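You operate a simulated robot arm through the tools that you are given. There is no shell and no other tool. Be economical: measure what you need, move in short steps, check, and stop when the job is done.

You are at the controls of a simulated robot arm. One attempt, no reset.

Task
Set the black fold dial to 6, the yellow one to 5, then draw the paper on by hand.
Fine: mains stays off. Black DRAW lever by the fold dials ON, then one turn of the hand wheel by the waste tray, a quarter more at most.

It is judged by the outcome, as a careful person would: the job done as asked, and still so three seconds after it is handed in. It fails if anything else is knocked over, pushed out of place, dropped, spilled or broken. Flat cloth is picked up by pressing the open fingertips on it (5 to 10 N) and closing them slowly along it; thin cloth reads only 2 to 8 mm in the jaws.

Robot
A 7-joint arm with a two-finger parallel gripper, hanging from a carriage that runs on a gantry, over the field with the corners [-1193, 972], [-1202, -308], [1098, -325], [1107, 955] (x, y) and turns from -403 to 284 degrees about z. Base frame: it is fixed where the carriage stands at the start and does not move with it; the origin is on the floor, on the carriage's upright axis, x ahead of it, y to its left, z up. Lengths are in mm, angles in degrees, forces in N, time in s.
With the tool pointing down near the work surface it reaches from about 100 to 380 mm from the robot's upright axis, wherever it stands. Its first joint turns from -143.0 to 143.0 degrees. Places, roughly: black fold dial [500, -500, 1100]; black lever by the fold dials [400, -500, 600]; hand wheel by the waste tray [200, -500, 600]; roller frame [-1000, -1200, 800]; yellow fold dial [500, -500, 900]. Payload 1.57 kg.
The tool frame sits at the grasp point between the pads (the TCP): z along the fingers, y along the line on which they close. The tips reach 30 mm beyond it. Largest opening 110 mm; finger width 24, thickness 12; the body of the gripper, 48 by 112 mm, starts 78 mm behind the TCP.
Orientation is told as [roll, pitch, yaw] about the base's x, y, z axes, in that order, counted from this pose: with the fingers straight down and closing along the base's y, the tool's x points along the base's -x, its y along +y and its z along -z.

Tools
- The arm moves only by the tool apply_moves. Its argument "plan" is a list of rows, each a list of 7 numbers: the shift along the base's x, y, z in mm, then the turn, a rotation vector about the base's x, y, z in degrees, then the opening, from 0 (shut) to 1 (fully open). In form: [[dx, dy, dz, ax, ay, az, grip], ...]. A call has 1 to 12 rows; each row shifts and turns the commanded pose from where the row before left it. Each row takes 0.2 s and may step no farther than 50 mm and 8.6 degrees from the row before; otherwise, or with a gripper value out of range, the whole call is refused. Where a pose cannot be reached the arm comes as near as it can. A force on the tool above 90 N (or 10 N above the force at the start of the call, whichever is more), or a blocked arm, ends the call early, and 0.2 s more pass. The fingers move at their own pace (about 45 mm/s each) and stop on an object; they squeeze with about 43 N. The grip force told is the motor's: it shows also when the fingers shut on nothing. Time passes only in rows, and 0.2 s behind the last, so rows that do not move let the fingers close. It gives the time, the measured TCP pose, the force on the tool (base axes), the opening and the grip force at its end, in the units of the frame above (readings bear some noise), with the torque about the TCP (base axes, N m) and any sound that the robot's microphone picked up.
- Cameras (640 x 400 px; columns grow to the right, rows downward): "scene" is now at [219.6, -67.7, 1717.2]; the picture's right is [-1.00, 0.01, 0.00], its down [0.01, 0.86, -0.51] and it looks along [-0.01, -0.51, -0.86] (base axes); focal length 295 px, centre (320, 200). "wrist" rides on the gripper at [70, 16, -141] in the tool frame; the picture's right is [-0.23, 0.97, 0.00], its down [-0.86, -0.20, -0.48] and it looks along [-0.47, -0.11, 0.88] (tool axes); focal length 222 px, centre (320, 200). There is no depth. A picture from a camera that has moved, and an enlarged one, comes with that camera's place and axes in the base frame and with its lens.
- capture(camera): a new picture of that camera. The clock stands still meanwhile.
- lift_body(by): slides the trunk up (or, below 0, down) by that many mm; the arm and the scene camera ride with it, the base frame stays. It gives what a move gives, with no picture.
- drive_base(legs): drives the robot by 1 to 6 legs, each [ahead, left, turn to the left] in mm, mm and degrees, along the robot's own axes; the way and the turn of a leg run together, so that a leg with both is an arc; at most 1500 mm and 180 degrees a leg. The arm and the cameras ride along, it lands a little off, and it stops where it bumps. It keeps to its track: a leg is cut to what the track allows. It gives what a move gives.
- turn_head(pan, tilt): turns the head with the scene camera to pan (to the left, within 155 degrees either way) and tilt (down, from -29 to 69), counted from straight ahead of the robot. It gives what a move gives.
- enlarge(camera, box): a new picture of the part [left, top, right, bottom] of that camera's present view, enlarged. The clock stands still meanwhile.
- sign_off(): hands the job in; it is judged then, once.

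Go step by step. Nothing tells you exact positions but the pictures and the camera data: compare them with the known pose of the tool, close in by small moves and look again before you grip or let go. The budget is 120 turns and 98 pictures, counting those below and the enlarged ones. Unless the task says otherwise, let go and move clear before handing in, and close with one line.

The tools are called after "Call:" by a JSON object that holds its "api" and its "payload". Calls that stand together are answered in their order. apply_moves: Moves the arm, as the interface text tells. Its arguments: {"type":"object","properties":{"plan":{"type":"array","items":{"type":"array","items":{"type":"number"}}}},"required":["plan"]} The other tools are called the same way: lift_body (by) slides the trunk up or down; drive_base (legs) drives the base; turn_head (pan, tilt) turns the head that bears the scene camera; capture (camera) takes a picture; enlarge (camera, box) takes an enlarged picture of a part of a camera's view; sign_off () hands the job in.

At the start:

```text
clock: 0.0
tool_pos: [485.2, -441.9, 999.2]
tool_rot: [0.0, 0.1, 0.0]
wrist_force: [-0.2, 0.0, 0.3]
torque: [0.02, 0.0, -0.02]
finger_gap: 110.2
grip_force: 0.1
trunk travel left (down, up): [-400.0, 195.0]
robot x, y, heading: [-0.1, -3.2, -0.1]
head pan, tilt: [-90.6, 59.6]
```

scene: 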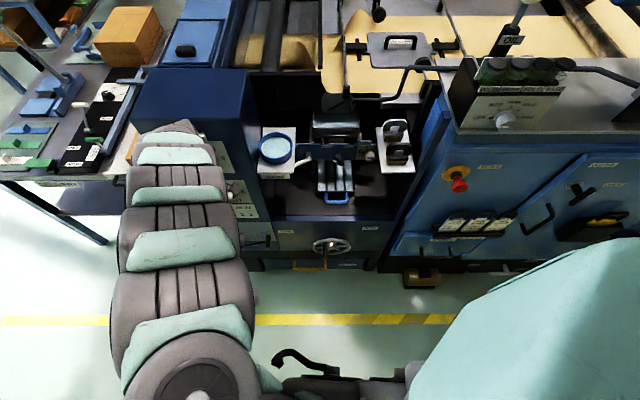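
wrist: 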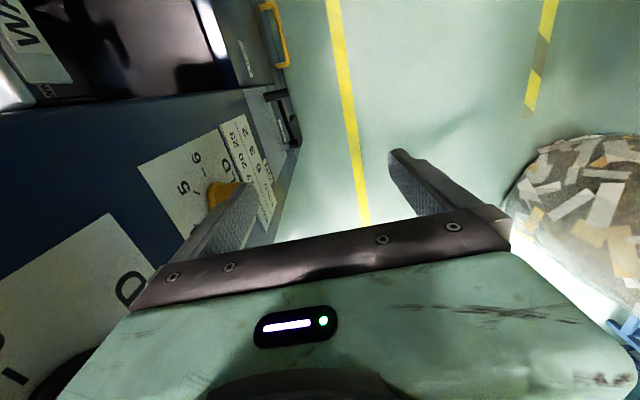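

The arm hides the fold dials at the machine's left; I see the panel with dials below the gripper. I'll take close looks first.

Call:
{"api": "enlarge", "payload": {"camera": "scene", "box": [200, 120, 400, 280]}}

Call:
{"api": "enlarge", "payload": {"camera": "wrist", "box": [0, 0, 320, 400]}}

```text
2.50 times, centred on (300, 200) of scene
camera zoom: at [219.6, -67.7, 1717.2], right [-1.0, 0.01, 0.0], down [0.01, 0.86, -0.51], along [-0.01, -0.51, -0.86], focal length 737 px, centre (370, 200)
```

zoom: 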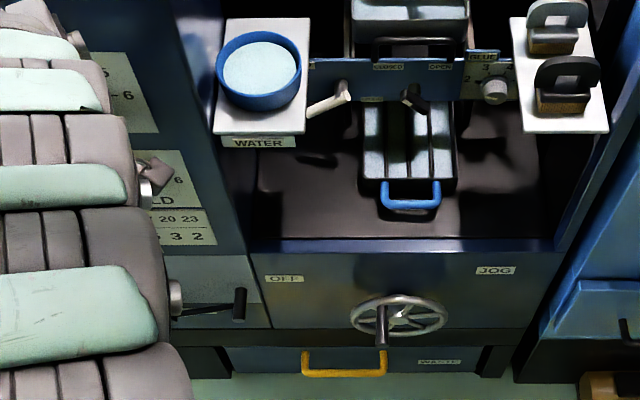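

```text
1.00 times, centred on (160, 200) of wrist (not enlarged: the box is as wide or as high as the picture)
camera zoom: at [415.4, -426.8, 1141.2], right [0.23, 0.97, 0.0], down [0.86, -0.2, 0.48], along [0.47, -0.11, -0.88], focal length 222 px, centre (480, 200)
```

zoom: 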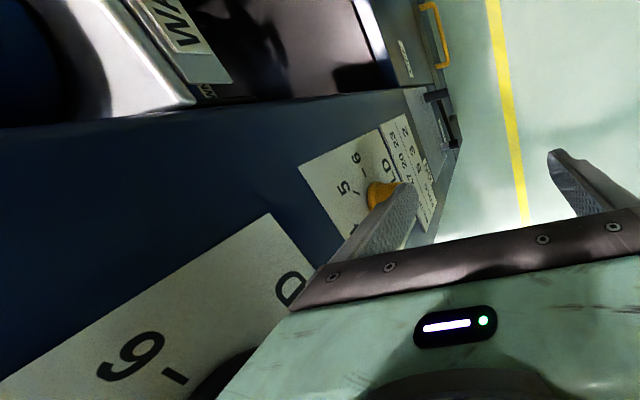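

I'll back off from the panel and turn the fingers level towards it.

Call:
{"api": "apply_moves", "payload": {"plan": [[0, 40, 0, 0, 0, 0, 1], [0, 40, 0, 0, 0, 0, 1], [0, 40, 0, 0, 0, 0, 1], [0, 40, 0, 0, 0, 0, 1], [0, 0, 0, -8, 0, 0, 1], [0, 0, 0, -8, 0, 0, 1], [0, 0, 0, -8, 0, 0, 1], [0, 0, 0, -8, 0, 0, 1], [0, 0, 0, -8, 0, 0, 1], [0, 0, 0, -8, 0, 0, 1]]}}

Call:
{"api": "capture", "payload": {"camera": "scene"}}

Call:
{"api": "capture", "payload": {"camera": "wrist"}}

```text
clock: 2.2
tool_pos: [590.2, -362.6, 960.7]
tool_rot: [-48.3, 0.0, -0.1]
wrist_force: [0.8, -1.0, -0.1]
torque: [0.06, 0.0, 0.0]
finger_gap: 110.3
grip_force: 0.1
out of reach, approached as far as the arm can: row 1, 2, 3, 4, 5, 6, 7, 8
trunk travel left (down, up): [-400.0, 195.0]
robot x, y, heading: [1.1, 0.1, 0.1]
head pan, tilt: [-90.6, 59.6]
```

```text
93 pictures are left
camera scene: at [219.6, -67.9, 1717.2], right [-1.0, 0.01, 0.0], down [0.01, 0.86, -0.51], along [-0.01, -0.51, -0.86], focal length 295 px, centre (320, 200)
```

scene: 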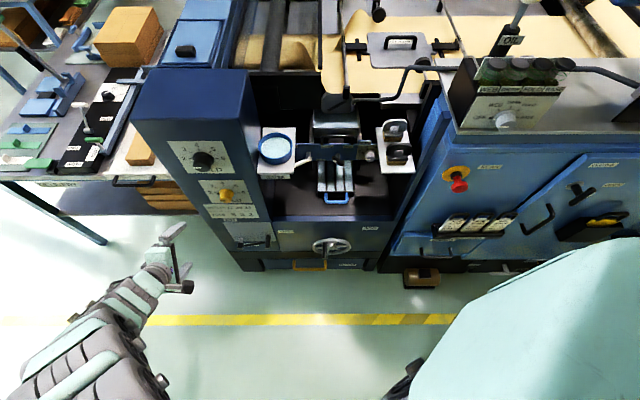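

```text
92 pictures are left
camera wrist: at [520.2, -247.1, 1041.6], right [0.23, 0.65, -0.73], down [0.85, 0.22, 0.47], along [0.47, -0.73, -0.5], focal length 222 px, centre (320, 200)
```

wrist: 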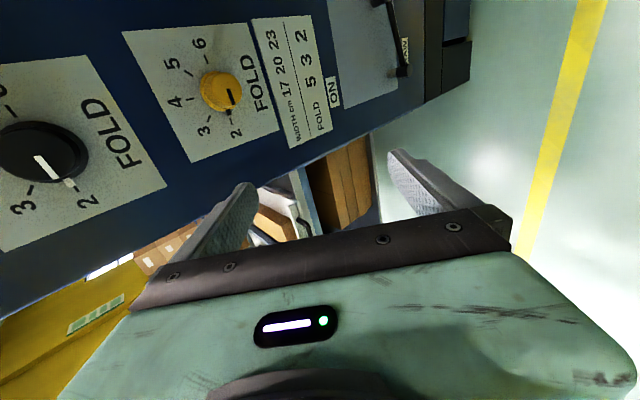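

Now the panel is visible. Zooming in on the dials, lever and wheel.

Call:
{"api": "enlarge", "payload": {"camera": "scene", "box": [150, 120, 290, 208]}}

Call:
{"api": "enlarge", "payload": {"camera": "scene", "box": [200, 190, 400, 290]}}

Call:
{"api": "enlarge", "payload": {"camera": "wrist", "box": [0, 0, 440, 275]}}

```text
4.55 times, centred on (220, 164) of scene
camera zoom: at [219.6, -67.9, 1717.2], right [-1.0, 0.01, 0.0], down [0.01, 0.86, -0.51], along [-0.01, -0.51, -0.86], focal length 1339 px, centre (774, 364)
```

zoom: 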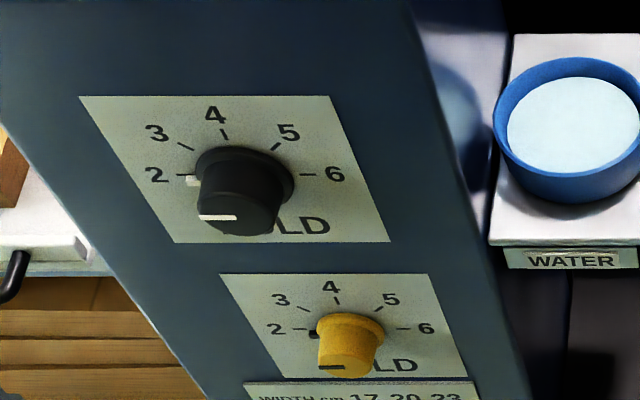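

```text
3.20 times, centred on (300, 240) of scene
camera zoom: at [219.6, -67.9, 1717.2], right [-1.0, 0.01, 0.0], down [0.01, 0.86, -0.51], along [-0.01, -0.51, -0.86], focal length 943 px, centre (384, 72)
```

zoom: 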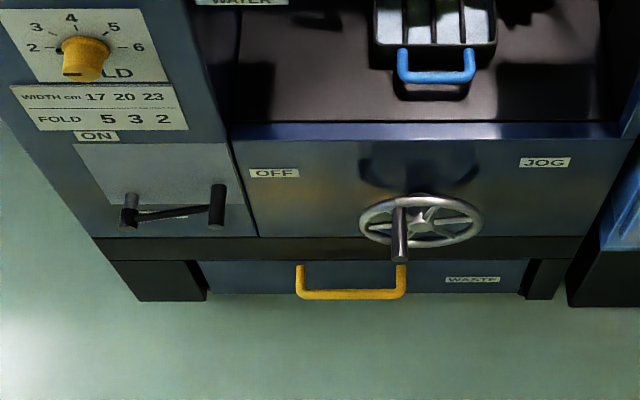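

```text
1.45 times, centred on (220, 138) of wrist
camera zoom: at [520.2, -247.1, 1041.6], right [0.23, 0.65, -0.73], down [0.85, 0.22, 0.47], along [0.47, -0.73, -0.5], focal length 323 px, centre (466, 291)
```

zoom: 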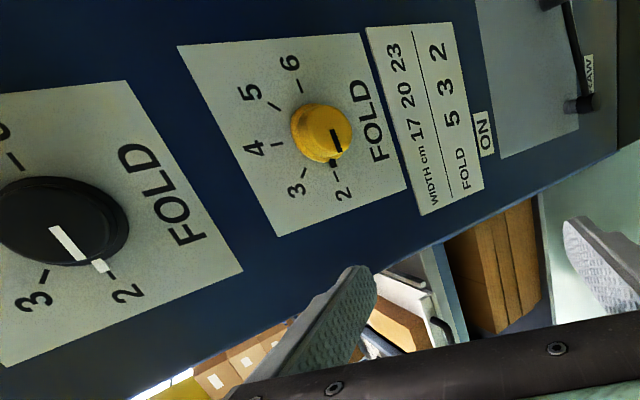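

Both dials sit at 2; numbers are 45° apart. Black knob face I take at about [520,-560,1100], yellow [509,-550,918]. I'll finish levelling the gripper.

Call:
{"api": "apply_moves", "payload": {"plan": [[0, 0, 0, -8, 0, 0, 1], [0, 0, 0, -8, 0, 0, 1], [0, 0, 0, -8, 0, 0, 1], [0, 0, 0, -8, 0, 0, 1], [0, 0, 0, -8, 0, 0, 1], [0, 0, 0, -1.7, 0, 0, 1]]}}

Call:
{"api": "capture", "payload": {"camera": "scene"}}

Call:
{"api": "capture", "payload": {"camera": "wrist"}}

```text
clock: 3.6
tool_pos: [588.4, -361.0, 958.9]
tool_rot: [-89.8, 0.0, -0.1]
wrist_force: [-0.4, 0.1, -0.2]
torque: [-0.01, 0.02, -0.02]
finger_gap: 109.9
grip_force: 0.0
trunk travel left (down, up): [-400.0, 195.0]
robot x, y, heading: [-1.0, 0.7, -0.1]
head pan, tilt: [-90.6, 59.6]
```

```text
88 pictures are left
camera scene: at [219.6, -67.6, 1717.3], right [-1.0, 0.01, 0.0], down [0.01, 0.86, -0.51], along [-0.01, -0.51, -0.86], focal length 295 px, centre (320, 200)
```

scene: 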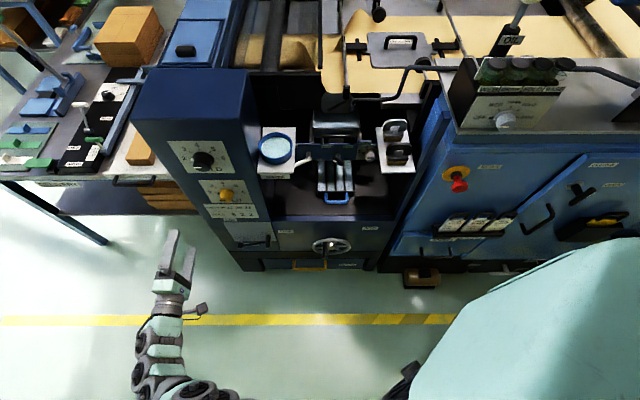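

```text
87 pictures are left
camera wrist: at [519.4, -220.5, 943.8], right [0.23, 0.01, -0.97], down [0.86, 0.48, 0.2], along [0.47, -0.88, 0.1], focal length 222 px, centre (320, 200)
```

wrist: 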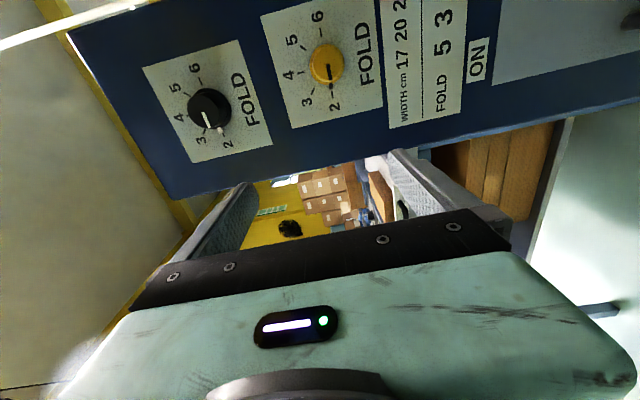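

Gripper is level. Moving to in front of the black knob, fingers open.

Call:
{"api": "apply_moves", "payload": {"plan": [[-16, 0, 35, 0, 8, 0, 1], [-16, 0, 36, 0, 8, 0, 1], [-17, -20, 36, 0, 8, 0, 1], [-17, -30, 35, 0, 8, 0, 1], [0, -30, 0, 0, 8, 0, 1], [0, 0, 0, 0, 5, 0, 1]]}}

Call:
{"api": "capture", "payload": {"camera": "wrist"}}

Call:
{"api": "enlarge", "payload": {"camera": "scene", "box": [120, 110, 280, 210]}}

```text
clock: 5.0
tool_pos: [565.0, -468.1, 1073.8]
tool_rot: [-89.3, 41.8, -2.8]
wrist_force: [0.5, -0.7, 0.4]
torque: [-0.01, 0.01, -0.02]
finger_gap: 109.9
grip_force: 0.0
out of reach, approached as far as the arm can: row 3, 4
trunk travel left (down, up): [-400.0, 195.0]
robot x, y, heading: [-0.4, -2.6, -0.0]
head pan, tilt: [-90.6, 59.6]
```

```text
86 pictures are left
camera wrist: at [509.5, -324.2, 1108.5], right [-0.48, 0.04, -0.88], down [0.8, 0.44, -0.42], along [0.37, -0.9, -0.24], focal length 222 px, centre (320, 200)
```

wrist: 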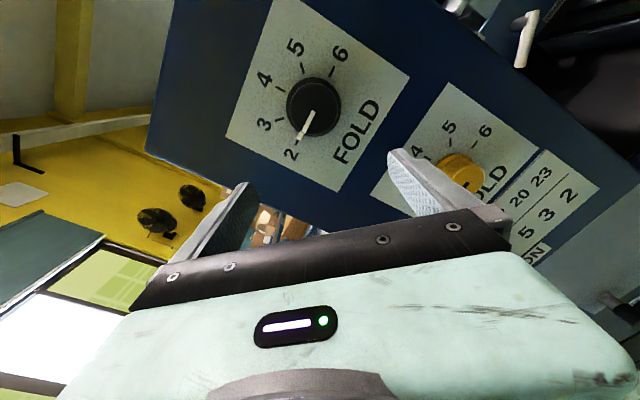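

```text
4.00 times, centred on (200, 160) of scene
camera zoom: at [219.5, -67.9, 1717.2], right [-1.0, 0.01, 0.0], down [0.01, 0.86, -0.51], along [-0.01, -0.51, -0.86], focal length 1179 px, centre (800, 360)
```

zoom: 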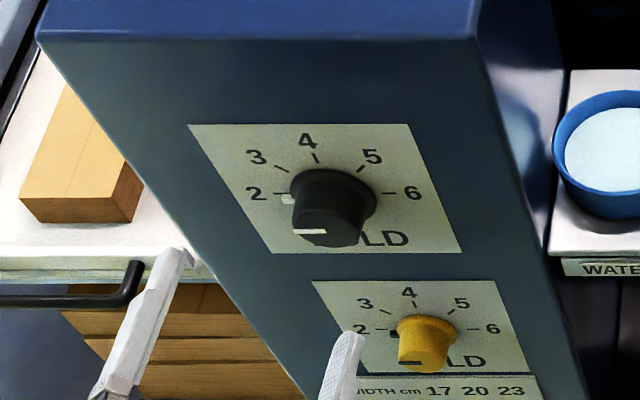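

The arm is too folded here; I'll drive the carriage 120 mm away from the panel so that it can reach forward.

Call:
{"api": "drive_base", "payload": {"legs": [[0, 120, 0]]}}

Call:
{"api": "lift_body", "payload": {"by": 60}}

```text
clock: 6.2
tool_pos: [564.7, -344.8, 1073.2]
tool_rot: [-89.3, 41.7, -2.8]
wrist_force: [0.9, -0.3, 0.3]
torque: [-0.04, -0.01, -0.05]
finger_gap: 109.9
grip_force: 0.1
trunk travel left (down, up): [-400.0, 195.0]
robot x, y, heading: [-1.0, 119.2, 0.2]
head pan, tilt: [-90.6, 59.6]
```

```text
clock: 7.2
tool_pos: [565.3, -345.4, 1133.9]
tool_rot: [-89.3, 41.7, -2.8]
wrist_force: [-1.2, -0.1, 0.1]
torque: [-0.01, -0.01, 0.03]
finger_gap: 110.3
grip_force: 0.0
trunk travel left (down, up): [-460.0, 135.0]
robot x, y, heading: [-2.0, 119.1, 0.3]
head pan, tilt: [-90.6, 59.6]
```

Call:
{"api": "apply_moves", "payload": {"plan": [[0, -40, -10, 0, 0, 2.8, 1], [0, -40, -10, 0, 3, 0, 1], [-15, -30, -13, 0, 0, 0, 1], [-28, -15, 0, 0, 0, 0, 1], [0, 0, 0, 0, 0, 0, 1]]}}

Call:
{"api": "capture", "payload": {"camera": "wrist"}}

Call:
{"api": "enlarge", "payload": {"camera": "scene", "box": [120, 60, 280, 160]}}

```text
clock: 8.4
tool_pos: [523.6, -469.3, 1100.3]
tool_rot: [-89.2, 44.8, 0.1]
wrist_force: [-0.1, 0.3, -0.3]
torque: [0.01, 0.0, 0.03]
finger_gap: 110.0
grip_force: 0.1
trunk travel left (down, up): [-460.0, 135.0]
robot x, y, heading: [4.2, 121.5, 0.1]
head pan, tilt: [-90.6, 59.6]
```

```text
84 pictures are left
camera wrist: at [462.9, -328.6, 1138.7], right [-0.52, 0.01, -0.85], down [0.75, 0.48, -0.45], along [0.4, -0.88, -0.26], focal length 222 px, centre (320, 200)
```

wrist: 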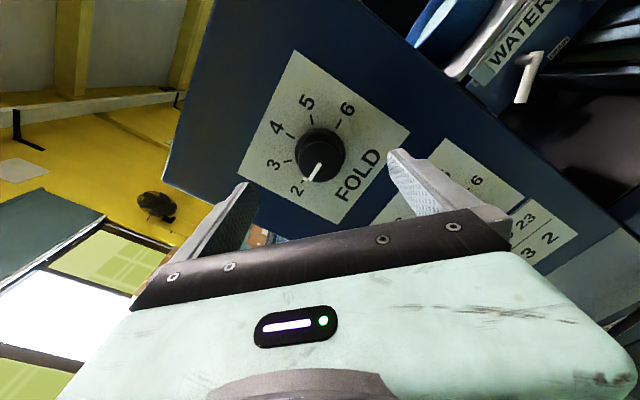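

```text
4.00 times, centred on (200, 110) of scene
camera zoom: at [219.6, 53.4, 1777.2], right [-1.0, 0.01, 0.0], down [0.01, 0.86, -0.51], along [-0.01, -0.51, -0.86], focal length 1179 px, centre (800, 560)
```

zoom: 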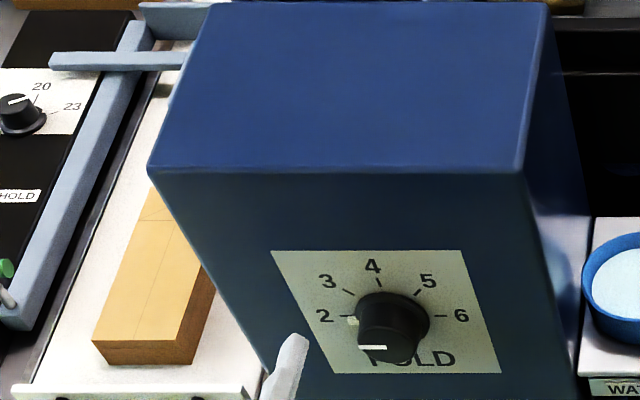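

The knob lies on the tool's axis. Advancing on it.

Call:
{"api": "apply_moves", "payload": {"plan": [[-2, -25, 0, -0.8, 0, 0, 1], [-1, -25, 0, 0, 0, 0, 1], [0, -15, 0, 0, 0, 0, 1], [0, 0, 0, 0, 0, 0, 1]]}}

Call:
{"api": "capture", "payload": {"camera": "wrist"}}

Call:
{"api": "enlarge", "payload": {"camera": "scene", "box": [160, 110, 260, 172]}}

```text
clock: 9.4
tool_pos: [518.1, -530.3, 1100.0]
tool_rot: [-90.4, 44.7, -0.9]
wrist_force: [-15.9, 41.8, 25.4]
torque: [1.21, 1.63, -1.79]
finger_gap: 104.2
grip_force: 0.1
trunk travel left (down, up): [-460.0, 135.0]
robot x, y, heading: [-1.2, 122.3, 0.2]
head pan, tilt: [-90.6, 59.6]
```

```text
82 pictures are left
camera wrist: at [458.9, -389.4, 1136.7], right [-0.53, 0.0, -0.85], down [0.75, 0.47, -0.46], along [0.4, -0.88, -0.25], focal length 222 px, centre (320, 200)
```

wrist: 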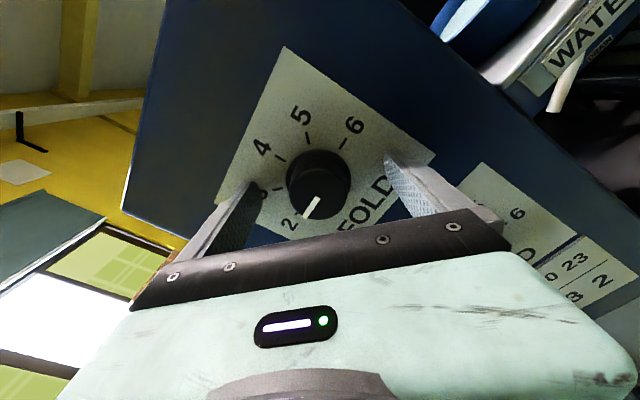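

```text
6.40 times, centred on (210, 141) of scene
camera zoom: at [219.1, 55.9, 1777.3], right [-1.0, 0.01, 0.0], down [0.01, 0.86, -0.5], along [-0.01, -0.5, -0.86], focal length 1886 px, centre (1024, 578)
```

zoom: 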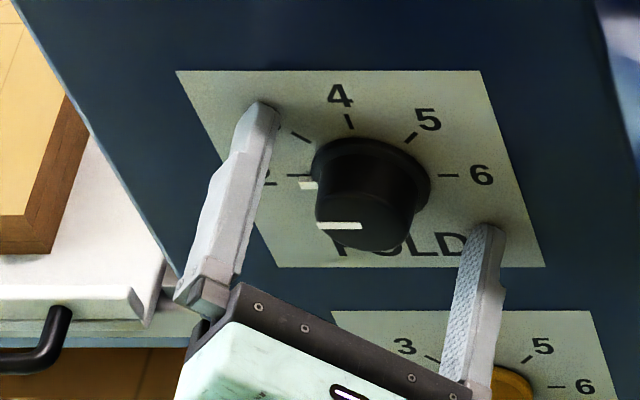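

Fingertips touched the panel (y ≈ -561). Backing off 9 mm and closing on the knob.

Call:
{"api": "apply_moves", "payload": {"plan": [[0, 9, 0, 0.5, 0, 0.9, 1], [0, 0, 0, 0, 0, 0, 1], [0, 0, 0, 0, 0, 0, 0.6], [0, 0, 0, 0, 0, 0, 0.4], [0, 0, 0, 0, 0, 0, 0.2], [0, 0, 0, 0, 0, 0, 0], [0, 0, 0, 0, 0, 0, 0], [0, 0, 0, 0, 0, 0, 0]]}}

Call:
{"api": "enlarge", "payload": {"camera": "scene", "box": [160, 110, 260, 172]}}

```text
clock: 11.2
tool_pos: [520.1, -524.5, 1102.3]
tool_rot: [-89.8, 44.7, 0.5]
wrist_force: [0.4, 0.7, 2.2]
torque: [0.08, 0.0, 0.22]
finger_gap: 52.4
grip_force: 35.2
trunk travel left (down, up): [-460.0, 135.0]
robot x, y, heading: [-0.1, 122.6, 0.2]
head pan, tilt: [-90.6, 59.6]
```

```text
6.40 times, centred on (210, 141) of scene
camera zoom: at [219.8, 53.5, 1777.3], right [-1.0, 0.01, 0.0], down [0.01, 0.86, -0.51], along [0.0, -0.51, -0.86], focal length 1886 px, centre (1024, 578)
```

zoom: 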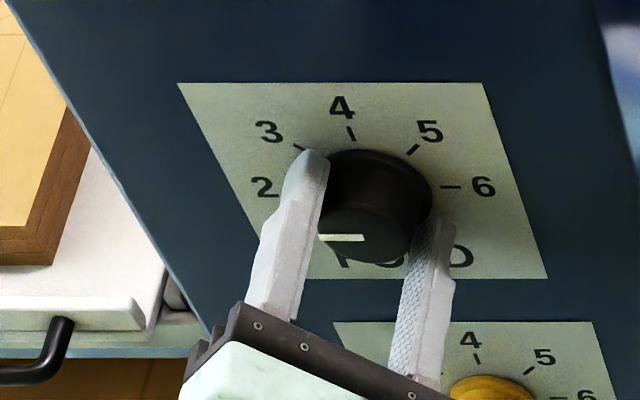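

Gripped (52 mm). Turning clockwise: negative about y.

Call:
{"api": "apply_moves", "payload": {"plan": [[0, 0, 0, 0, -8, 0, 0], [0, 0, 0, 0, -8, 0, 0], [0, 0, 0, 0, -8, 0, 0], [0, 0, 0, 0, -8, 0, 0], [0, 0, 0, 0, -8, 0, 0], [0, 0, 0, 0, -5, 0, 0]]}}

Call:
{"api": "enlarge", "payload": {"camera": "scene", "box": [160, 110, 260, 172]}}

```text
clock: 12.6
tool_pos: [518.4, -524.6, 1099.2]
tool_rot: [-90.2, -0.3, 0.4]
wrist_force: [-3.7, 8.8, 5.9]
torque: [-0.42, 0.01, -0.1]
finger_gap: 52.3
grip_force: 44.4
trunk travel left (down, up): [-460.0, 135.0]
robot x, y, heading: [-0.7, 121.2, 0.0]
head pan, tilt: [-90.6, 59.6]
```

```text
6.40 times, centred on (210, 141) of scene
camera zoom: at [219.5, 53.9, 1777.2], right [-1.0, 0.01, 0.0], down [0.01, 0.86, -0.51], along [-0.01, -0.51, -0.86], focal length 1886 px, centre (1024, 578)
```

zoom: 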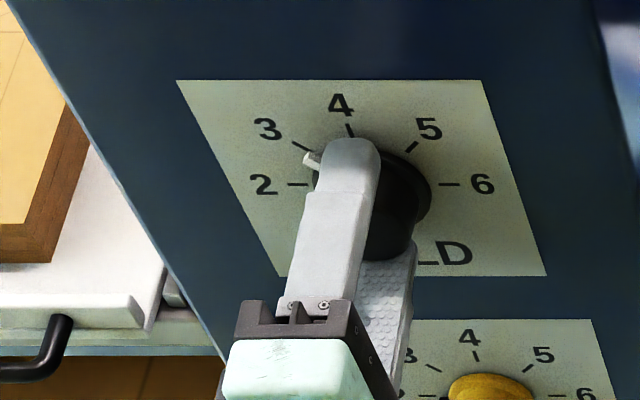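

Mark is close to 3 as expected. Continuing to -90°.

Call:
{"api": "apply_moves", "payload": {"plan": [[0, 0, 0, 0, -8, 0, 0], [0, 0, 0, 0, -8, 0, 0], [0, 0, 0, 0, -8, 0, 0], [0, 0, 0, 0, -8, 0, 0], [0, 0, 0, 0, -8, 0, 0], [0, 0, 0, 0, -5, 0, 0]]}}

Call:
{"api": "enlarge", "payload": {"camera": "scene", "box": [160, 110, 260, 172]}}

```text
clock: 14.0
tool_pos: [518.8, -525.4, 1098.5]
tool_rot: [-90.3, -45.5, 0.6]
wrist_force: [0.4, 3.9, -3.9]
torque: [-0.71, 0.01, 0.48]
finger_gap: 52.4
grip_force: 44.9
trunk travel left (down, up): [-460.0, 135.0]
robot x, y, heading: [1.7, 121.6, -0.2]
head pan, tilt: [-90.6, 59.6]
```

```text
6.40 times, centred on (210, 141) of scene
camera zoom: at [219.6, 53.8, 1777.0], right [-1.0, 0.01, 0.0], down [0.01, 0.86, -0.51], along [-0.01, -0.51, -0.86], focal length 1886 px, centre (1024, 578)
```

zoom: 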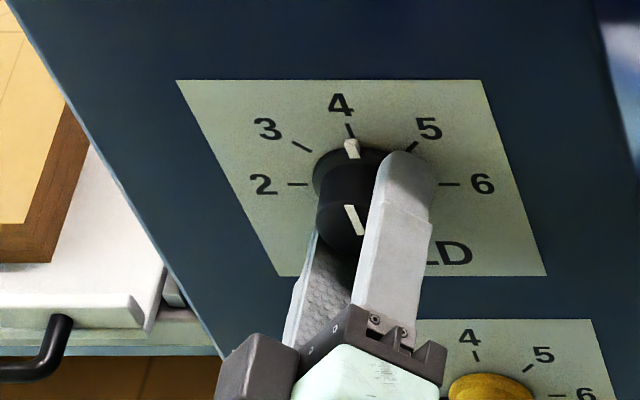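

At 4. Trying further.

Call:
{"api": "apply_moves", "payload": {"plan": [[0, 0, 0, 0, -8, 0, 0], [0, 0, 0, 0, -8, 0, 0], [0, 0, 0, 0, -8, 0, 0], [0, 0, 0, 0, -8, 0, 0], [0, 0, 0, 0, -8, 0, 0], [0, 0, 0, 0, -5, 0, 0]]}}

Call:
{"api": "enlarge", "payload": {"camera": "scene", "box": [160, 110, 260, 172]}}

```text
clock: 15.4
tool_pos: [520.3, -525.0, 1099.2]
tool_rot: [115.9, -89.4, 154.1]
wrist_force: [12.1, -7.2, -21.1]
torque: [0.23, 0.0, 0.48]
finger_gap: 52.3
grip_force: 45.1
trunk travel left (down, up): [-460.0, 135.0]
robot x, y, heading: [1.5, 122.7, 0.3]
head pan, tilt: [-90.6, 59.6]
```

```text
6.40 times, centred on (210, 141) of scene
camera zoom: at [219.9, 53.7, 1777.1], right [-1.0, 0.01, 0.0], down [0.01, 0.86, -0.51], along [0.0, -0.51, -0.86], focal length 1886 px, centre (1024, 578)
```

zoom: 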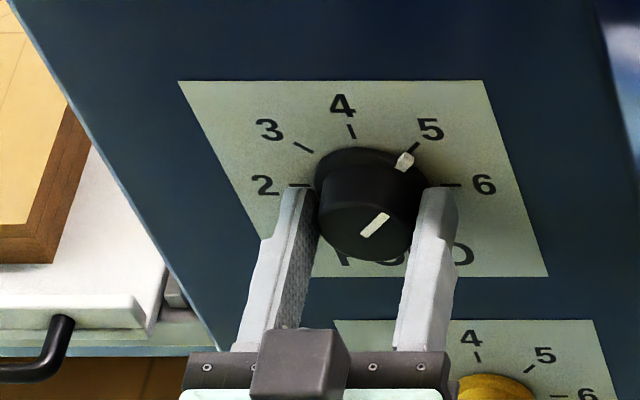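

Call:
{"api": "apply_moves", "payload": {"plan": [[0, 0, 0, 0, -8, 0, 0], [0, 0, 0, 0, -8, 0, 0], [0, 0, 0, 0, -8, 0, 0], [0, 0, 0, 0, -8, 0, 0], [0, 0, 0, 0, -8, 0, 0], [0, 0, 0, 0, -5, 0, 0]]}}

Call:
{"api": "enlarge", "payload": {"camera": "scene", "box": [160, 110, 260, 172]}}

```text
clock: 16.8
tool_pos: [521.5, -522.9, 1099.6]
tool_rot: [90.1, -44.4, 179.5]
wrist_force: [9.0, 17.0, -4.8]
torque: [0.1, 0.02, 0.87]
finger_gap: 44.4
grip_force: 45.5
trunk travel left (down, up): [-460.0, 135.0]
robot x, y, heading: [2.6, 118.2, -0.0]
head pan, tilt: [-90.6, 59.6]
```

```text
6.40 times, centred on (210, 141) of scene
camera zoom: at [220.1, 54.9, 1777.4], right [-1.0, 0.01, 0.0], down [0.01, 0.86, -0.5], along [0.0, -0.5, -0.86], focal length 1886 px, centre (1024, 578)
```

zoom: 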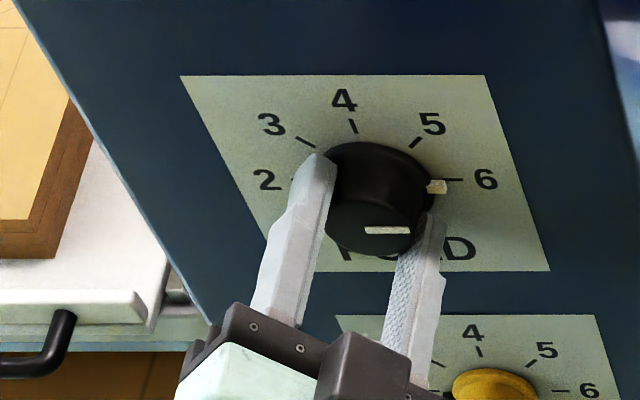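

Black is at 6. Opening and backing away.

Call:
{"api": "apply_moves", "payload": {"plan": [[0, 0, 0, 0, 0, 0, 0.7], [0, 0, 0, 0, 0, 0, 0.8], [0, 0, 0, 0, 0, 0, 0.8], [0, 25, 0, 0, 0, 0, 0.8], [0, 30, 0, 0, 0, 0, 0.8], [0, 20, -20, 0, 0, 0, 0.8]]}}

Call:
{"api": "enlarge", "payload": {"camera": "scene", "box": [160, 110, 260, 172]}}

```text
clock: 18.2
tool_pos: [519.3, -451.2, 1078.3]
tool_rot: [90.3, -44.7, 179.3]
wrist_force: [0.3, -0.5, 0.1]
torque: [0.01, 0.03, 0.06]
finger_gap: 88.1
grip_force: 0.1
trunk travel left (down, up): [-460.0, 135.0]
robot x, y, heading: [-0.4, 122.8, -0.0]
head pan, tilt: [-90.6, 59.6]
```

```text
6.40 times, centred on (210, 141) of scene
camera zoom: at [219.6, 53.4, 1777.2], right [-1.0, 0.01, 0.0], down [0.01, 0.86, -0.51], along [-0.01, -0.51, -0.86], focal length 1886 px, centre (1024, 578)
```

zoom: 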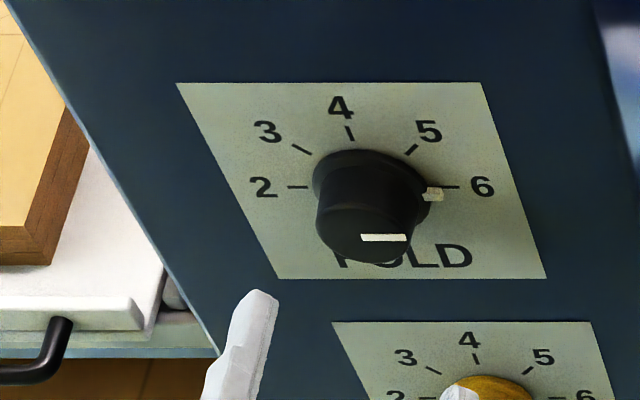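

Black dial set at 6. Now down to the yellow dial, unwinding the wrist.

Call:
{"api": "lift_body", "payload": {"by": -158}}

Call:
{"api": "apply_moves", "payload": {"plan": [[0, 0, 0, 0, 8.5, 0, 0.8], [0, 0, 0, 0, 8.5, 0, 0.8], [0, 0, 0, 0, 8.5, 0, 0.8], [0, 0, 0, 0, 8.5, 0, 0.8], [0, 0, 0, 0, 8.5, 0, 0.8], [0, 0, 0, 0, 8.5, 0, 0.8], [0, 0, 0, 0, 8.5, 0, 0.8], [0, 0, 0, 0, 8.5, 0, 0.8], [0, 0, 0, 0, 8.5, 0, 0.8], [0, 0, 0, 0, 8.5, 0, 0.8], [0, 0, 0, 0, 8.5, 0, 0.8], [0, 0, 0, 0, 8.5, 0, 0.8]]}}

Call:
{"api": "apply_moves", "payload": {"plan": [[-2, 0, 0, 0, 8.5, 0, 0.8], [-2, 0, 0, 0, 8.5, 0, 0.8], [-2, 0, 0, 0, 8.5, 0, 0.8], [-2, 0, 0, 0, 8.5, 0, 0.8], [-1, 0, 0, 0, 8.5, 0, 0.8], [0, 0, 0, 0, 8.5, 0, 0.8], [0, 0, 0, 0, 4, 0, 0.8]]}}

Call:
{"api": "capture", "payload": {"camera": "wrist"}}

Call:
{"api": "enlarge", "payload": {"camera": "scene", "box": [160, 90, 320, 190]}}

```text
clock: 20.1
tool_pos: [519.4, -451.5, 921.8]
tool_rot: [90.3, -44.7, 179.4]
wrist_force: [-0.8, -0.7, 0.5]
torque: [0.01, -0.03, 0.02]
finger_gap: 88.2
grip_force: 0.1
trunk travel left (down, up): [-302.0, 293.0]
robot x, y, heading: [1.0, 119.5, 0.1]
head pan, tilt: [-90.6, 59.6]
```

```text
clock: 22.7
tool_pos: [520.3, -450.3, 921.3]
tool_rot: [-90.5, -33.2, 0.6]
wrist_force: [0.8, -0.3, 0.8]
torque: [-0.03, -0.01, 0.0]
finger_gap: 87.9
grip_force: 0.0
trunk travel left (down, up): [-302.0, 293.0]
robot x, y, heading: [1.2, 119.3, 0.1]
head pan, tilt: [-90.6, 59.6]
```

```text
clock: 24.3
tool_pos: [511.1, -451.6, 920.5]
tool_rot: [-90.0, 21.9, 0.5]
wrist_force: [-0.1, 0.3, 0.2]
torque: [0.02, -0.01, 0.0]
finger_gap: 88.3
grip_force: 0.1
trunk travel left (down, up): [-302.0, 293.0]
robot x, y, heading: [2.8, 118.8, -0.0]
head pan, tilt: [-90.6, 59.6]
```

```text
74 pictures are left
camera wrist: at [439.1, -311.8, 931.7], right [-0.15, 0.0, -0.99], down [0.86, 0.49, -0.13], along [0.48, -0.87, -0.07], focal length 222 px, centre (320, 200)
```

wrist: 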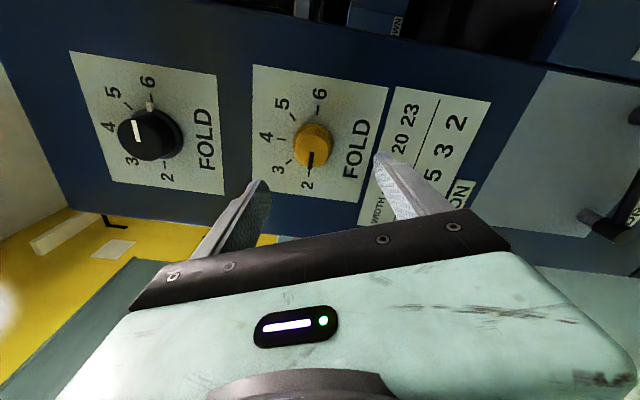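

```text
4.00 times, centred on (240, 140) of scene
camera zoom: at [219.7, 53.5, 1619.2], right [-1.0, 0.01, 0.0], down [0.01, 0.86, -0.51], along [-0.01, -0.51, -0.86], focal length 1179 px, centre (640, 440)
```

zoom: 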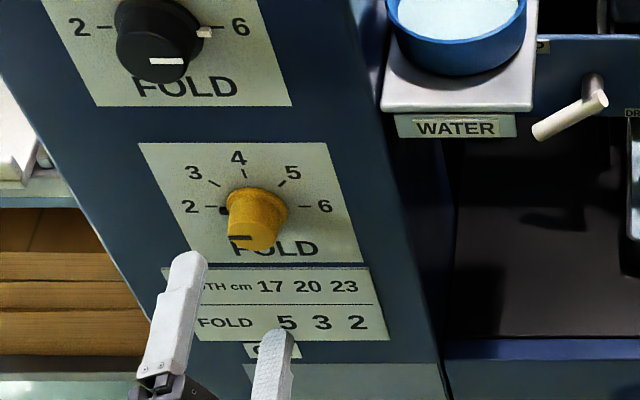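

Call:
{"api": "apply_moves", "payload": {"plan": [[-8, 0, 9, 0, 0, 0, 0.8], [0, -30, 0, 0, 0, 0, 0.8], [0, -20, 0, 0, 0, 0, 0.8], [0, 0, 0, 0, 0, 0, 0.8]]}}

Call:
{"api": "capture", "payload": {"camera": "wrist"}}

Call:
{"api": "enlarge", "payload": {"camera": "scene", "box": [180, 110, 280, 172]}}

```text
clock: 25.3
tool_pos: [503.3, -501.7, 931.2]
tool_rot: [-90.0, 21.6, 0.5]
wrist_force: [0.5, 0.6, -0.5]
torque: [-0.01, 0.01, 0.03]
finger_gap: 88.0
grip_force: 0.1
trunk travel left (down, up): [-302.0, 293.0]
robot x, y, heading: [-2.4, 118.8, -0.0]
head pan, tilt: [-90.6, 59.6]
```

```text
72 pictures are left
camera wrist: at [431.6, -362.3, 942.2], right [-0.15, 0.0, -0.99], down [0.86, 0.49, -0.13], along [0.48, -0.87, -0.07], focal length 222 px, centre (320, 200)
```

wrist: 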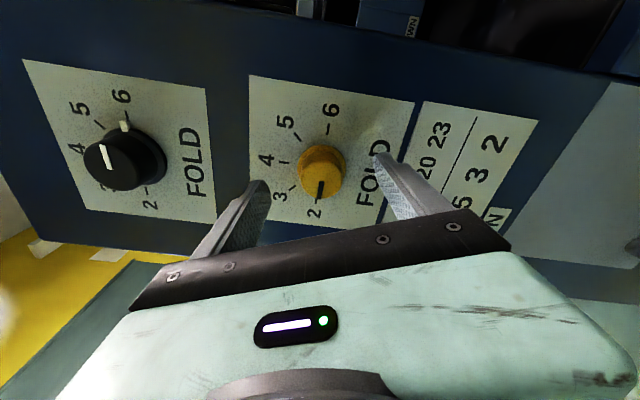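

```text
6.40 times, centred on (230, 141) of scene
camera zoom: at [219.6, 53.4, 1619.2], right [-1.0, 0.01, 0.0], down [0.01, 0.86, -0.51], along [-0.01, -0.51, -0.86], focal length 1886 px, centre (896, 578)
```

zoom: 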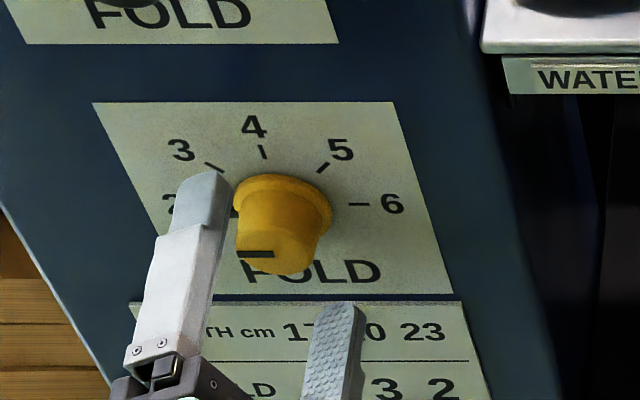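

Call:
{"api": "apply_moves", "payload": {"plan": [[-2, -20, 0, 0, 0, 0, 0.8], [0, 0, 0, 0, 0, 0, 0.8], [0, 0, 0, 0, 0, 0, 0.5], [0, 0, 0, 0, 0, 0, 0.3], [0, 0, 0, 0, 0, 0, 0], [0, 0, 0, 0, 0, 0, 0], [0, 0, 0, 0, 0, 0, 0]]}}

Call:
{"api": "enlarge", "payload": {"camera": "scene", "box": [180, 110, 280, 172]}}

```text
clock: 26.9
tool_pos: [501.3, -523.1, 931.4]
tool_rot: [-90.0, 21.6, 0.3]
wrist_force: [-0.9, 2.3, 7.5]
torque: [-0.15, -0.02, 0.14]
finger_gap: 37.5
grip_force: 30.3
trunk travel left (down, up): [-302.0, 293.0]
robot x, y, heading: [2.6, 121.8, 0.1]
head pan, tilt: [-90.6, 59.6]
```

```text
6.40 times, centred on (230, 141) of scene
camera zoom: at [219.8, 53.5, 1619.4], right [-1.0, 0.01, 0.0], down [0.01, 0.86, -0.51], along [0.0, -0.51, -0.86], focal length 1886 px, centre (896, 578)
```

zoom: 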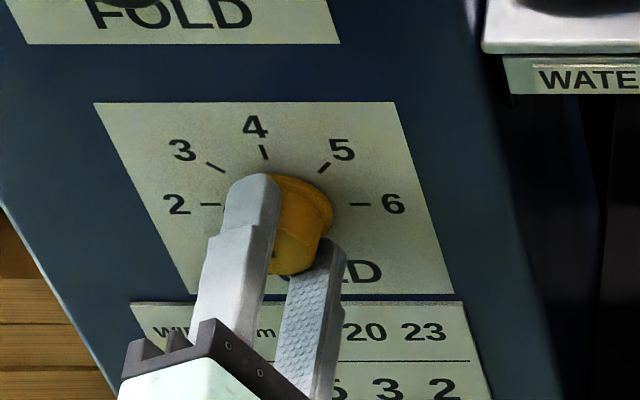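

Gripped at 37.5 mm. Turning -135° in two parts.

Call:
{"api": "apply_moves", "payload": {"plan": [[0, 0, 0, 0, -8, 0, 0], [0, 0, 0, 0, -8, 0, 0], [0, 0, 0, 0, -8, 0, 0], [0, 0, 0, 0, -8, 0, 0], [0, 0, 0, 0, -8, 0, 0], [0, 0, 0, 0, -8, 0, 0], [0, 0, 0, 0, -8, 0, 0], [0, 0, 0, 0, -8, 0, 0], [0, 0, 0, 0, -8, 0, 0], [0, 0, 0, 0, -8, 0, 0], [0, 0, 0, 0, -8, 0, 0]]}}

Call:
{"api": "enlarge", "payload": {"camera": "scene", "box": [180, 110, 280, 172]}}

```text
clock: 29.3
tool_pos: [504.1, -518.8, 927.6]
tool_rot: [-90.6, -66.7, 0.9]
wrist_force: [23.2, -15.4, -38.4]
torque: [1.03, 0.07, 0.54]
finger_gap: 36.8
grip_force: 42.8
trunk travel left (down, up): [-302.0, 293.0]
robot x, y, heading: [-2.7, 123.1, 0.1]
head pan, tilt: [-90.6, 59.6]
```

```text
6.40 times, centred on (230, 141) of scene
camera zoom: at [220.6, 54.2, 1619.4], right [-1.0, 0.01, 0.0], down [0.01, 0.86, -0.51], along [0.0, -0.51, -0.86], focal length 1886 px, centre (896, 578)
```

zoom: 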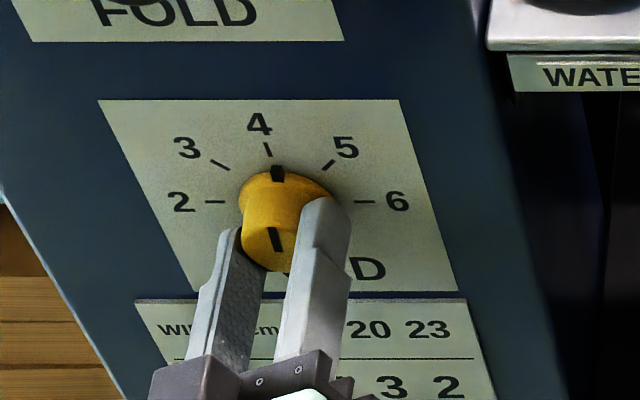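

At 4, with some side load; I'll relieve it a little and turn the last 45°.

Call:
{"api": "apply_moves", "payload": {"plan": [[2, 1, -3, 0, -8, 0, 0], [0, 0, 0, 0, -8, 0, 0], [0, 0, 0, 0, -8, 0, 0], [0, 0, 0, 0, -8, 0, 0], [0, 0, 0, 0, -8, 0, 0], [0, 0, 0, 0, -6, 0, 0]]}}

Call:
{"api": "enlarge", "payload": {"camera": "scene", "box": [180, 110, 280, 172]}}

```text
clock: 30.7
tool_pos: [505.7, -518.3, 928.5]
tool_rot: [91.2, -67.4, 178.7]
wrist_force: [14.7, 3.7, -6.5]
torque: [-0.17, 0.05, 0.58]
finger_gap: 36.8
grip_force: 43.3
trunk travel left (down, up): [-302.0, 293.0]
robot x, y, heading: [-1.2, 120.8, 0.2]
head pan, tilt: [-90.6, 59.6]
```

```text
6.40 times, centred on (230, 141) of scene
camera zoom: at [221.0, 54.3, 1619.8], right [-1.0, 0.01, 0.0], down [0.01, 0.86, -0.5], along [0.0, -0.5, -0.86], focal length 1886 px, centre (896, 578)
```

zoom: 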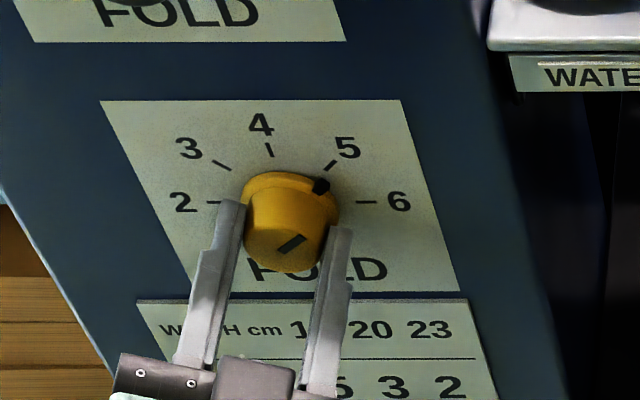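

Yellow at 5. Releasing and backing off.

Call:
{"api": "apply_moves", "payload": {"plan": [[0, 0, 0, 0, 0, 0, 0.7], [0, 0, 0, 0, 0, 0, 0.7], [0, 0, 0, 0, 0, 0, 0.7], [0, 30, 0, 0, 0, 0, 0.7], [0, 40, 0, 0, 0, 0, 0.7], [0, 40, 0, 0, 0, 0, 0.7], [0, 0, 0, 0, 0, 0, 0.7]]}}

Call:
{"api": "enlarge", "payload": {"camera": "scene", "box": [160, 80, 280, 155]}}

Call:
{"api": "enlarge", "payload": {"camera": "scene", "box": [200, 140, 400, 265]}}

```text
clock: 32.3
tool_pos: [502.8, -409.4, 924.5]
tool_rot: [90.9, -67.7, 179.0]
wrist_force: [0.3, 0.7, -0.1]
torque: [0.0, 0.02, 0.02]
finger_gap: 76.9
grip_force: 0.1
trunk travel left (down, up): [-302.0, 293.0]
robot x, y, heading: [-4.5, 119.2, 0.2]
head pan, tilt: [-90.6, 59.6]
```

```text
5.33 times, centred on (220, 118) of scene
camera zoom: at [219.7, 53.5, 1619.2], right [-1.0, 0.01, 0.0], down [0.01, 0.86, -0.51], along [-0.01, -0.51, -0.86], focal length 1572 px, centre (853, 640)
```

zoom: 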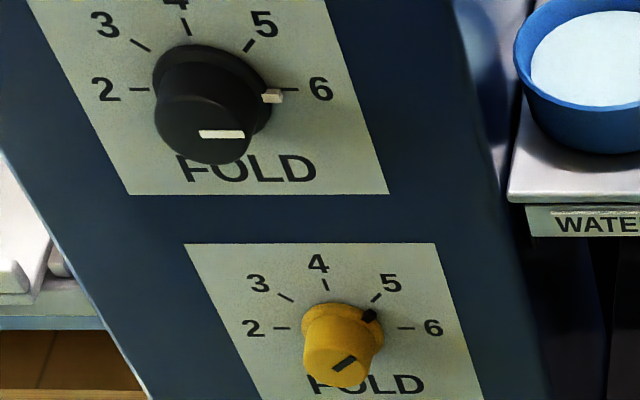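

```text
3.20 times, centred on (300, 202) of scene
camera zoom: at [219.7, 53.5, 1619.2], right [-1.0, 0.01, 0.0], down [0.01, 0.86, -0.51], along [-0.01, -0.51, -0.86], focal length 943 px, centre (384, 192)
```

zoom: 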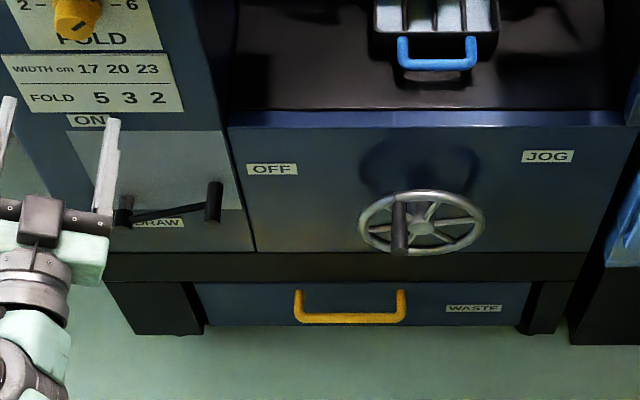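

Both dials verified. Now down to the lever: unwind the wrist and lower the trunk.

Call:
{"api": "apply_moves", "payload": {"plan": [[0, 0, 0, 0, 8.5, 0, 0.7], [0, 0, 0, 0, 8.5, 0, 0.7], [0, 0, 0, 0, 8.5, 0, 0.7], [0, 0, 0, 0, 8.5, 0, 0.7], [0, 0, 0, 0, 8.5, 0, 0.7], [0, 0, 0, 0, 8.5, 0, 0.7], [0, 0, 0, 0, 8.5, 0, 0.7], [0, 0, 0, 0, 8.5, 0, 0.7], [0, 0, 0, 0, 8.5, 0, 0.7], [0, 0, 0, 0, 8.5, 0, 0.7], [0, 0, 0, 0, 8.5, 0, 0.7], [0, 0, 0, 0, 8.5, 0, 0.7]]}}

Call:
{"api": "lift_body", "payload": {"by": -270}}

Call:
{"api": "capture", "payload": {"camera": "wrist"}}

Call:
{"api": "capture", "payload": {"camera": "scene"}}

```text
clock: 34.9
tool_pos: [501.7, -411.0, 927.6]
tool_rot: [-90.2, -10.2, 0.3]
wrist_force: [0.1, -0.2, -1.2]
torque: [0.0, -0.03, 0.01]
finger_gap: 77.1
grip_force: 0.1
trunk travel left (down, up): [-302.0, 293.0]
robot x, y, heading: [0.0, 117.9, -0.1]
head pan, tilt: [-90.6, 59.6]
```

```text
clock: 37.6
tool_pos: [502.7, -410.2, 657.1]
tool_rot: [-90.1, -10.4, 0.5]
wrist_force: [0.7, -0.2, 0.0]
torque: [0.01, 0.0, 0.0]
finger_gap: 77.1
grip_force: 0.0
trunk travel left (down, up): [-32.0, 563.0]
robot x, y, heading: [0.8, 119.8, 0.1]
head pan, tilt: [-90.6, 59.6]
```

```text
65 pictures are left
camera wrist: at [435.7, -270.8, 627.9], right [0.4, 0.0, -0.92], down [0.8, 0.49, 0.35], along [0.45, -0.87, 0.19], focal length 222 px, centre (320, 200)
```

wrist: 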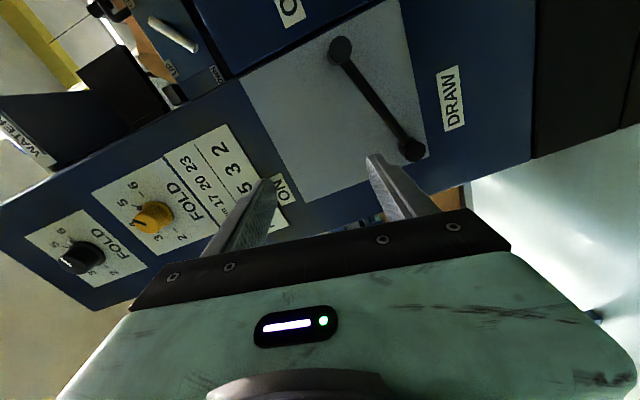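

```text
64 pictures are left
camera scene: at [219.7, 53.5, 1349.3], right [-1.0, 0.01, 0.0], down [0.01, 0.86, -0.51], along [0.0, -0.51, -0.86], focal length 295 px, centre (320, 200)
```

scene: 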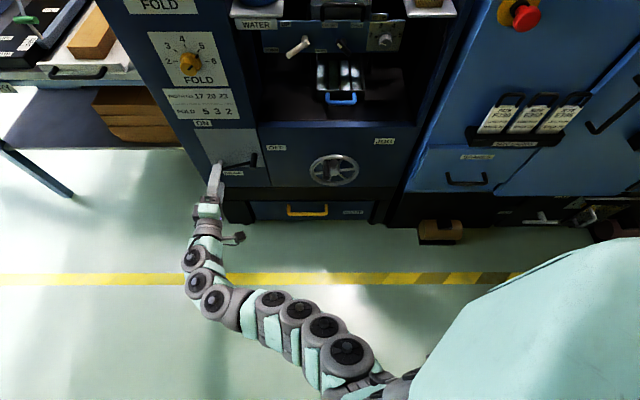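

Call:
{"api": "enlarge", "payload": {"camera": "wrist", "box": [230, 0, 480, 200]}}

Call:
{"api": "enlarge", "payload": {"camera": "scene", "box": [180, 100, 400, 230]}}

```text
2.00 times, centred on (355, 100) of wrist
camera zoom: at [435.7, -270.8, 627.9], right [0.4, 0.0, -0.92], down [0.8, 0.49, 0.35], along [0.45, -0.87, 0.19], focal length 444 px, centre (250, 400)
```

zoom: 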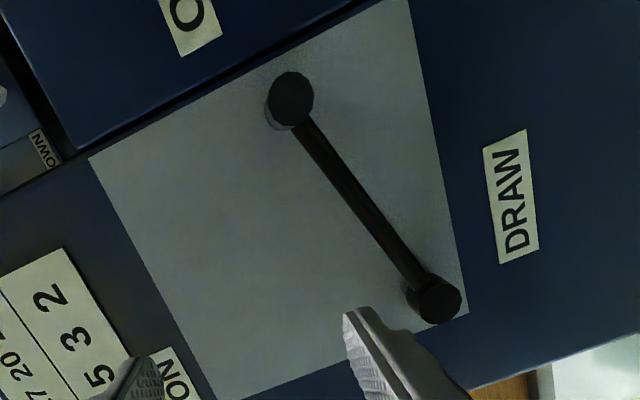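

```text
2.91 times, centred on (290, 165) of scene
camera zoom: at [219.7, 53.5, 1349.3], right [-1.0, 0.01, 0.0], down [0.01, 0.86, -0.51], along [0.0, -0.51, -0.86], focal length 857 px, centre (407, 302)
```

zoom: 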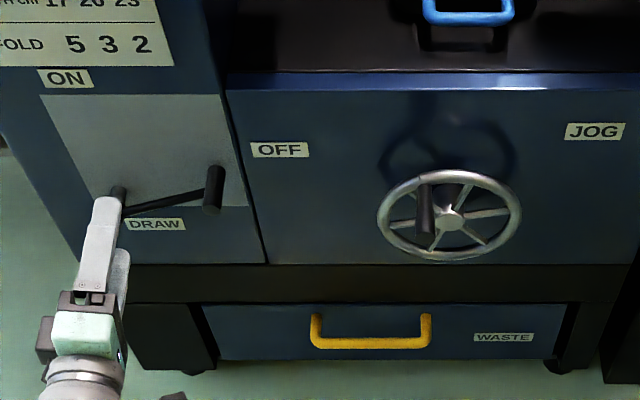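

The lever pivots at its lower left (~[548,·,556]) with its handle at ~[425,·,601] towards OFF; ON is straight above the pivot. I'll move before the handle.

Call:
{"api": "apply_moves", "payload": {"plan": [[-38, 0, -28, 0, 5, 0, 0.7], [-39, 0, -28, 0, 5, 0, 0.7], [0, -25, 0, 0, 0, 0, 0.7], [0, 0, 0, 0, 0, 0, 0.7]]}}

Call:
{"api": "capture", "payload": {"camera": "wrist"}}

Call:
{"api": "enlarge", "payload": {"camera": "scene", "box": [180, 100, 400, 230]}}

```text
clock: 38.6
tool_pos: [425.4, -436.1, 602.1]
tool_rot: [-90.2, -0.3, 0.5]
wrist_force: [0.6, -0.7, -0.1]
torque: [0.0, -0.01, 0.0]
finger_gap: 77.4
grip_force: 0.1
trunk travel left (down, up): [-32.0, 563.0]
robot x, y, heading: [-0.1, 120.9, 0.3]
head pan, tilt: [-90.6, 59.6]
```

```text
61 pictures are left
camera wrist: at [354.9, -295.4, 584.3], right [0.23, 0.0, -0.97], down [0.85, 0.49, 0.2], along [0.47, -0.87, 0.11], focal length 222 px, centre (320, 200)
```

wrist: 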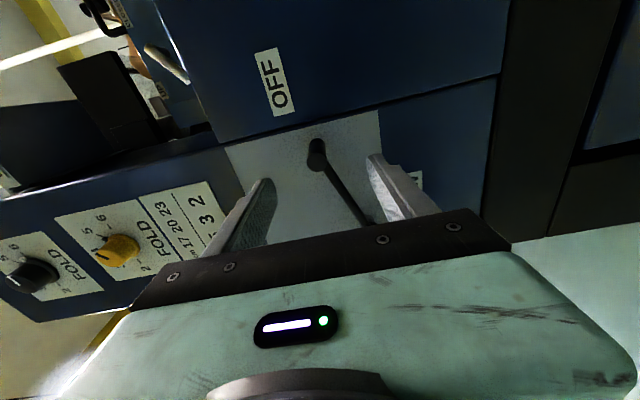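

```text
2.91 times, centred on (290, 165) of scene
camera zoom: at [219.3, 53.7, 1349.1], right [-1.0, 0.01, 0.0], down [0.01, 0.86, -0.51], along [-0.01, -0.51, -0.86], focal length 857 px, centre (407, 302)
```

zoom: 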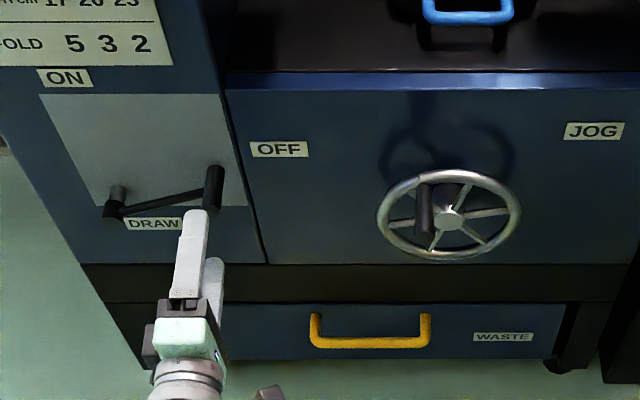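

Call:
{"api": "apply_moves", "payload": {"plan": [[3, -30, 3, 0, 0, 0, 0.7], [0, -30, 0, 0, 0, 0, 0.7], [0, 0, 0, 0, 0, 0, 0.7]]}}

Call:
{"api": "enlarge", "payload": {"camera": "wrist", "box": [200, 80, 440, 230]}}

Call:
{"api": "enlarge", "payload": {"camera": "scene", "box": [190, 130, 310, 205]}}

```text
clock: 39.4
tool_pos: [427.6, -493.5, 603.3]
tool_rot: [-90.2, -0.3, 0.6]
wrist_force: [-0.3, 0.0, -0.3]
torque: [0.01, 0.0, -0.02]
finger_gap: 77.1
grip_force: 0.1
trunk travel left (down, up): [-32.0, 563.0]
robot x, y, heading: [2.2, 124.0, 0.2]
head pan, tilt: [-90.6, 59.6]
```

```text
2.67 times, centred on (320, 155) of wrist
camera zoom: at [356.4, -353.7, 586.2], right [0.23, 0.0, -0.97], down [0.85, 0.49, 0.2], along [0.47, -0.87, 0.11], focal length 592 px, centre (320, 320)
```

zoom: 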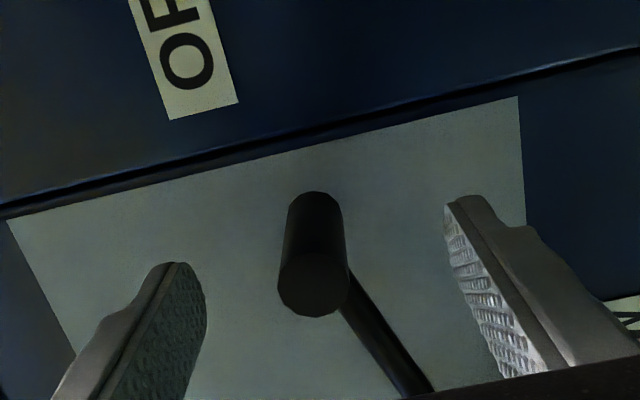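

```text
5.33 times, centred on (250, 168) of scene
camera zoom: at [219.3, 53.8, 1349.1], right [-1.0, 0.01, 0.0], down [0.01, 0.86, -0.51], along [-0.01, -0.51, -0.86], focal length 1572 px, centre (693, 373)
```

zoom: 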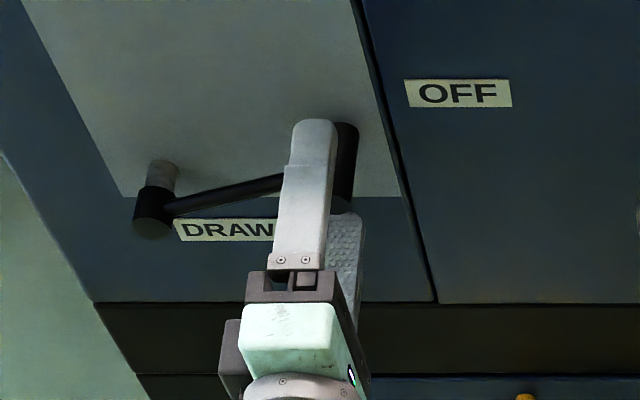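

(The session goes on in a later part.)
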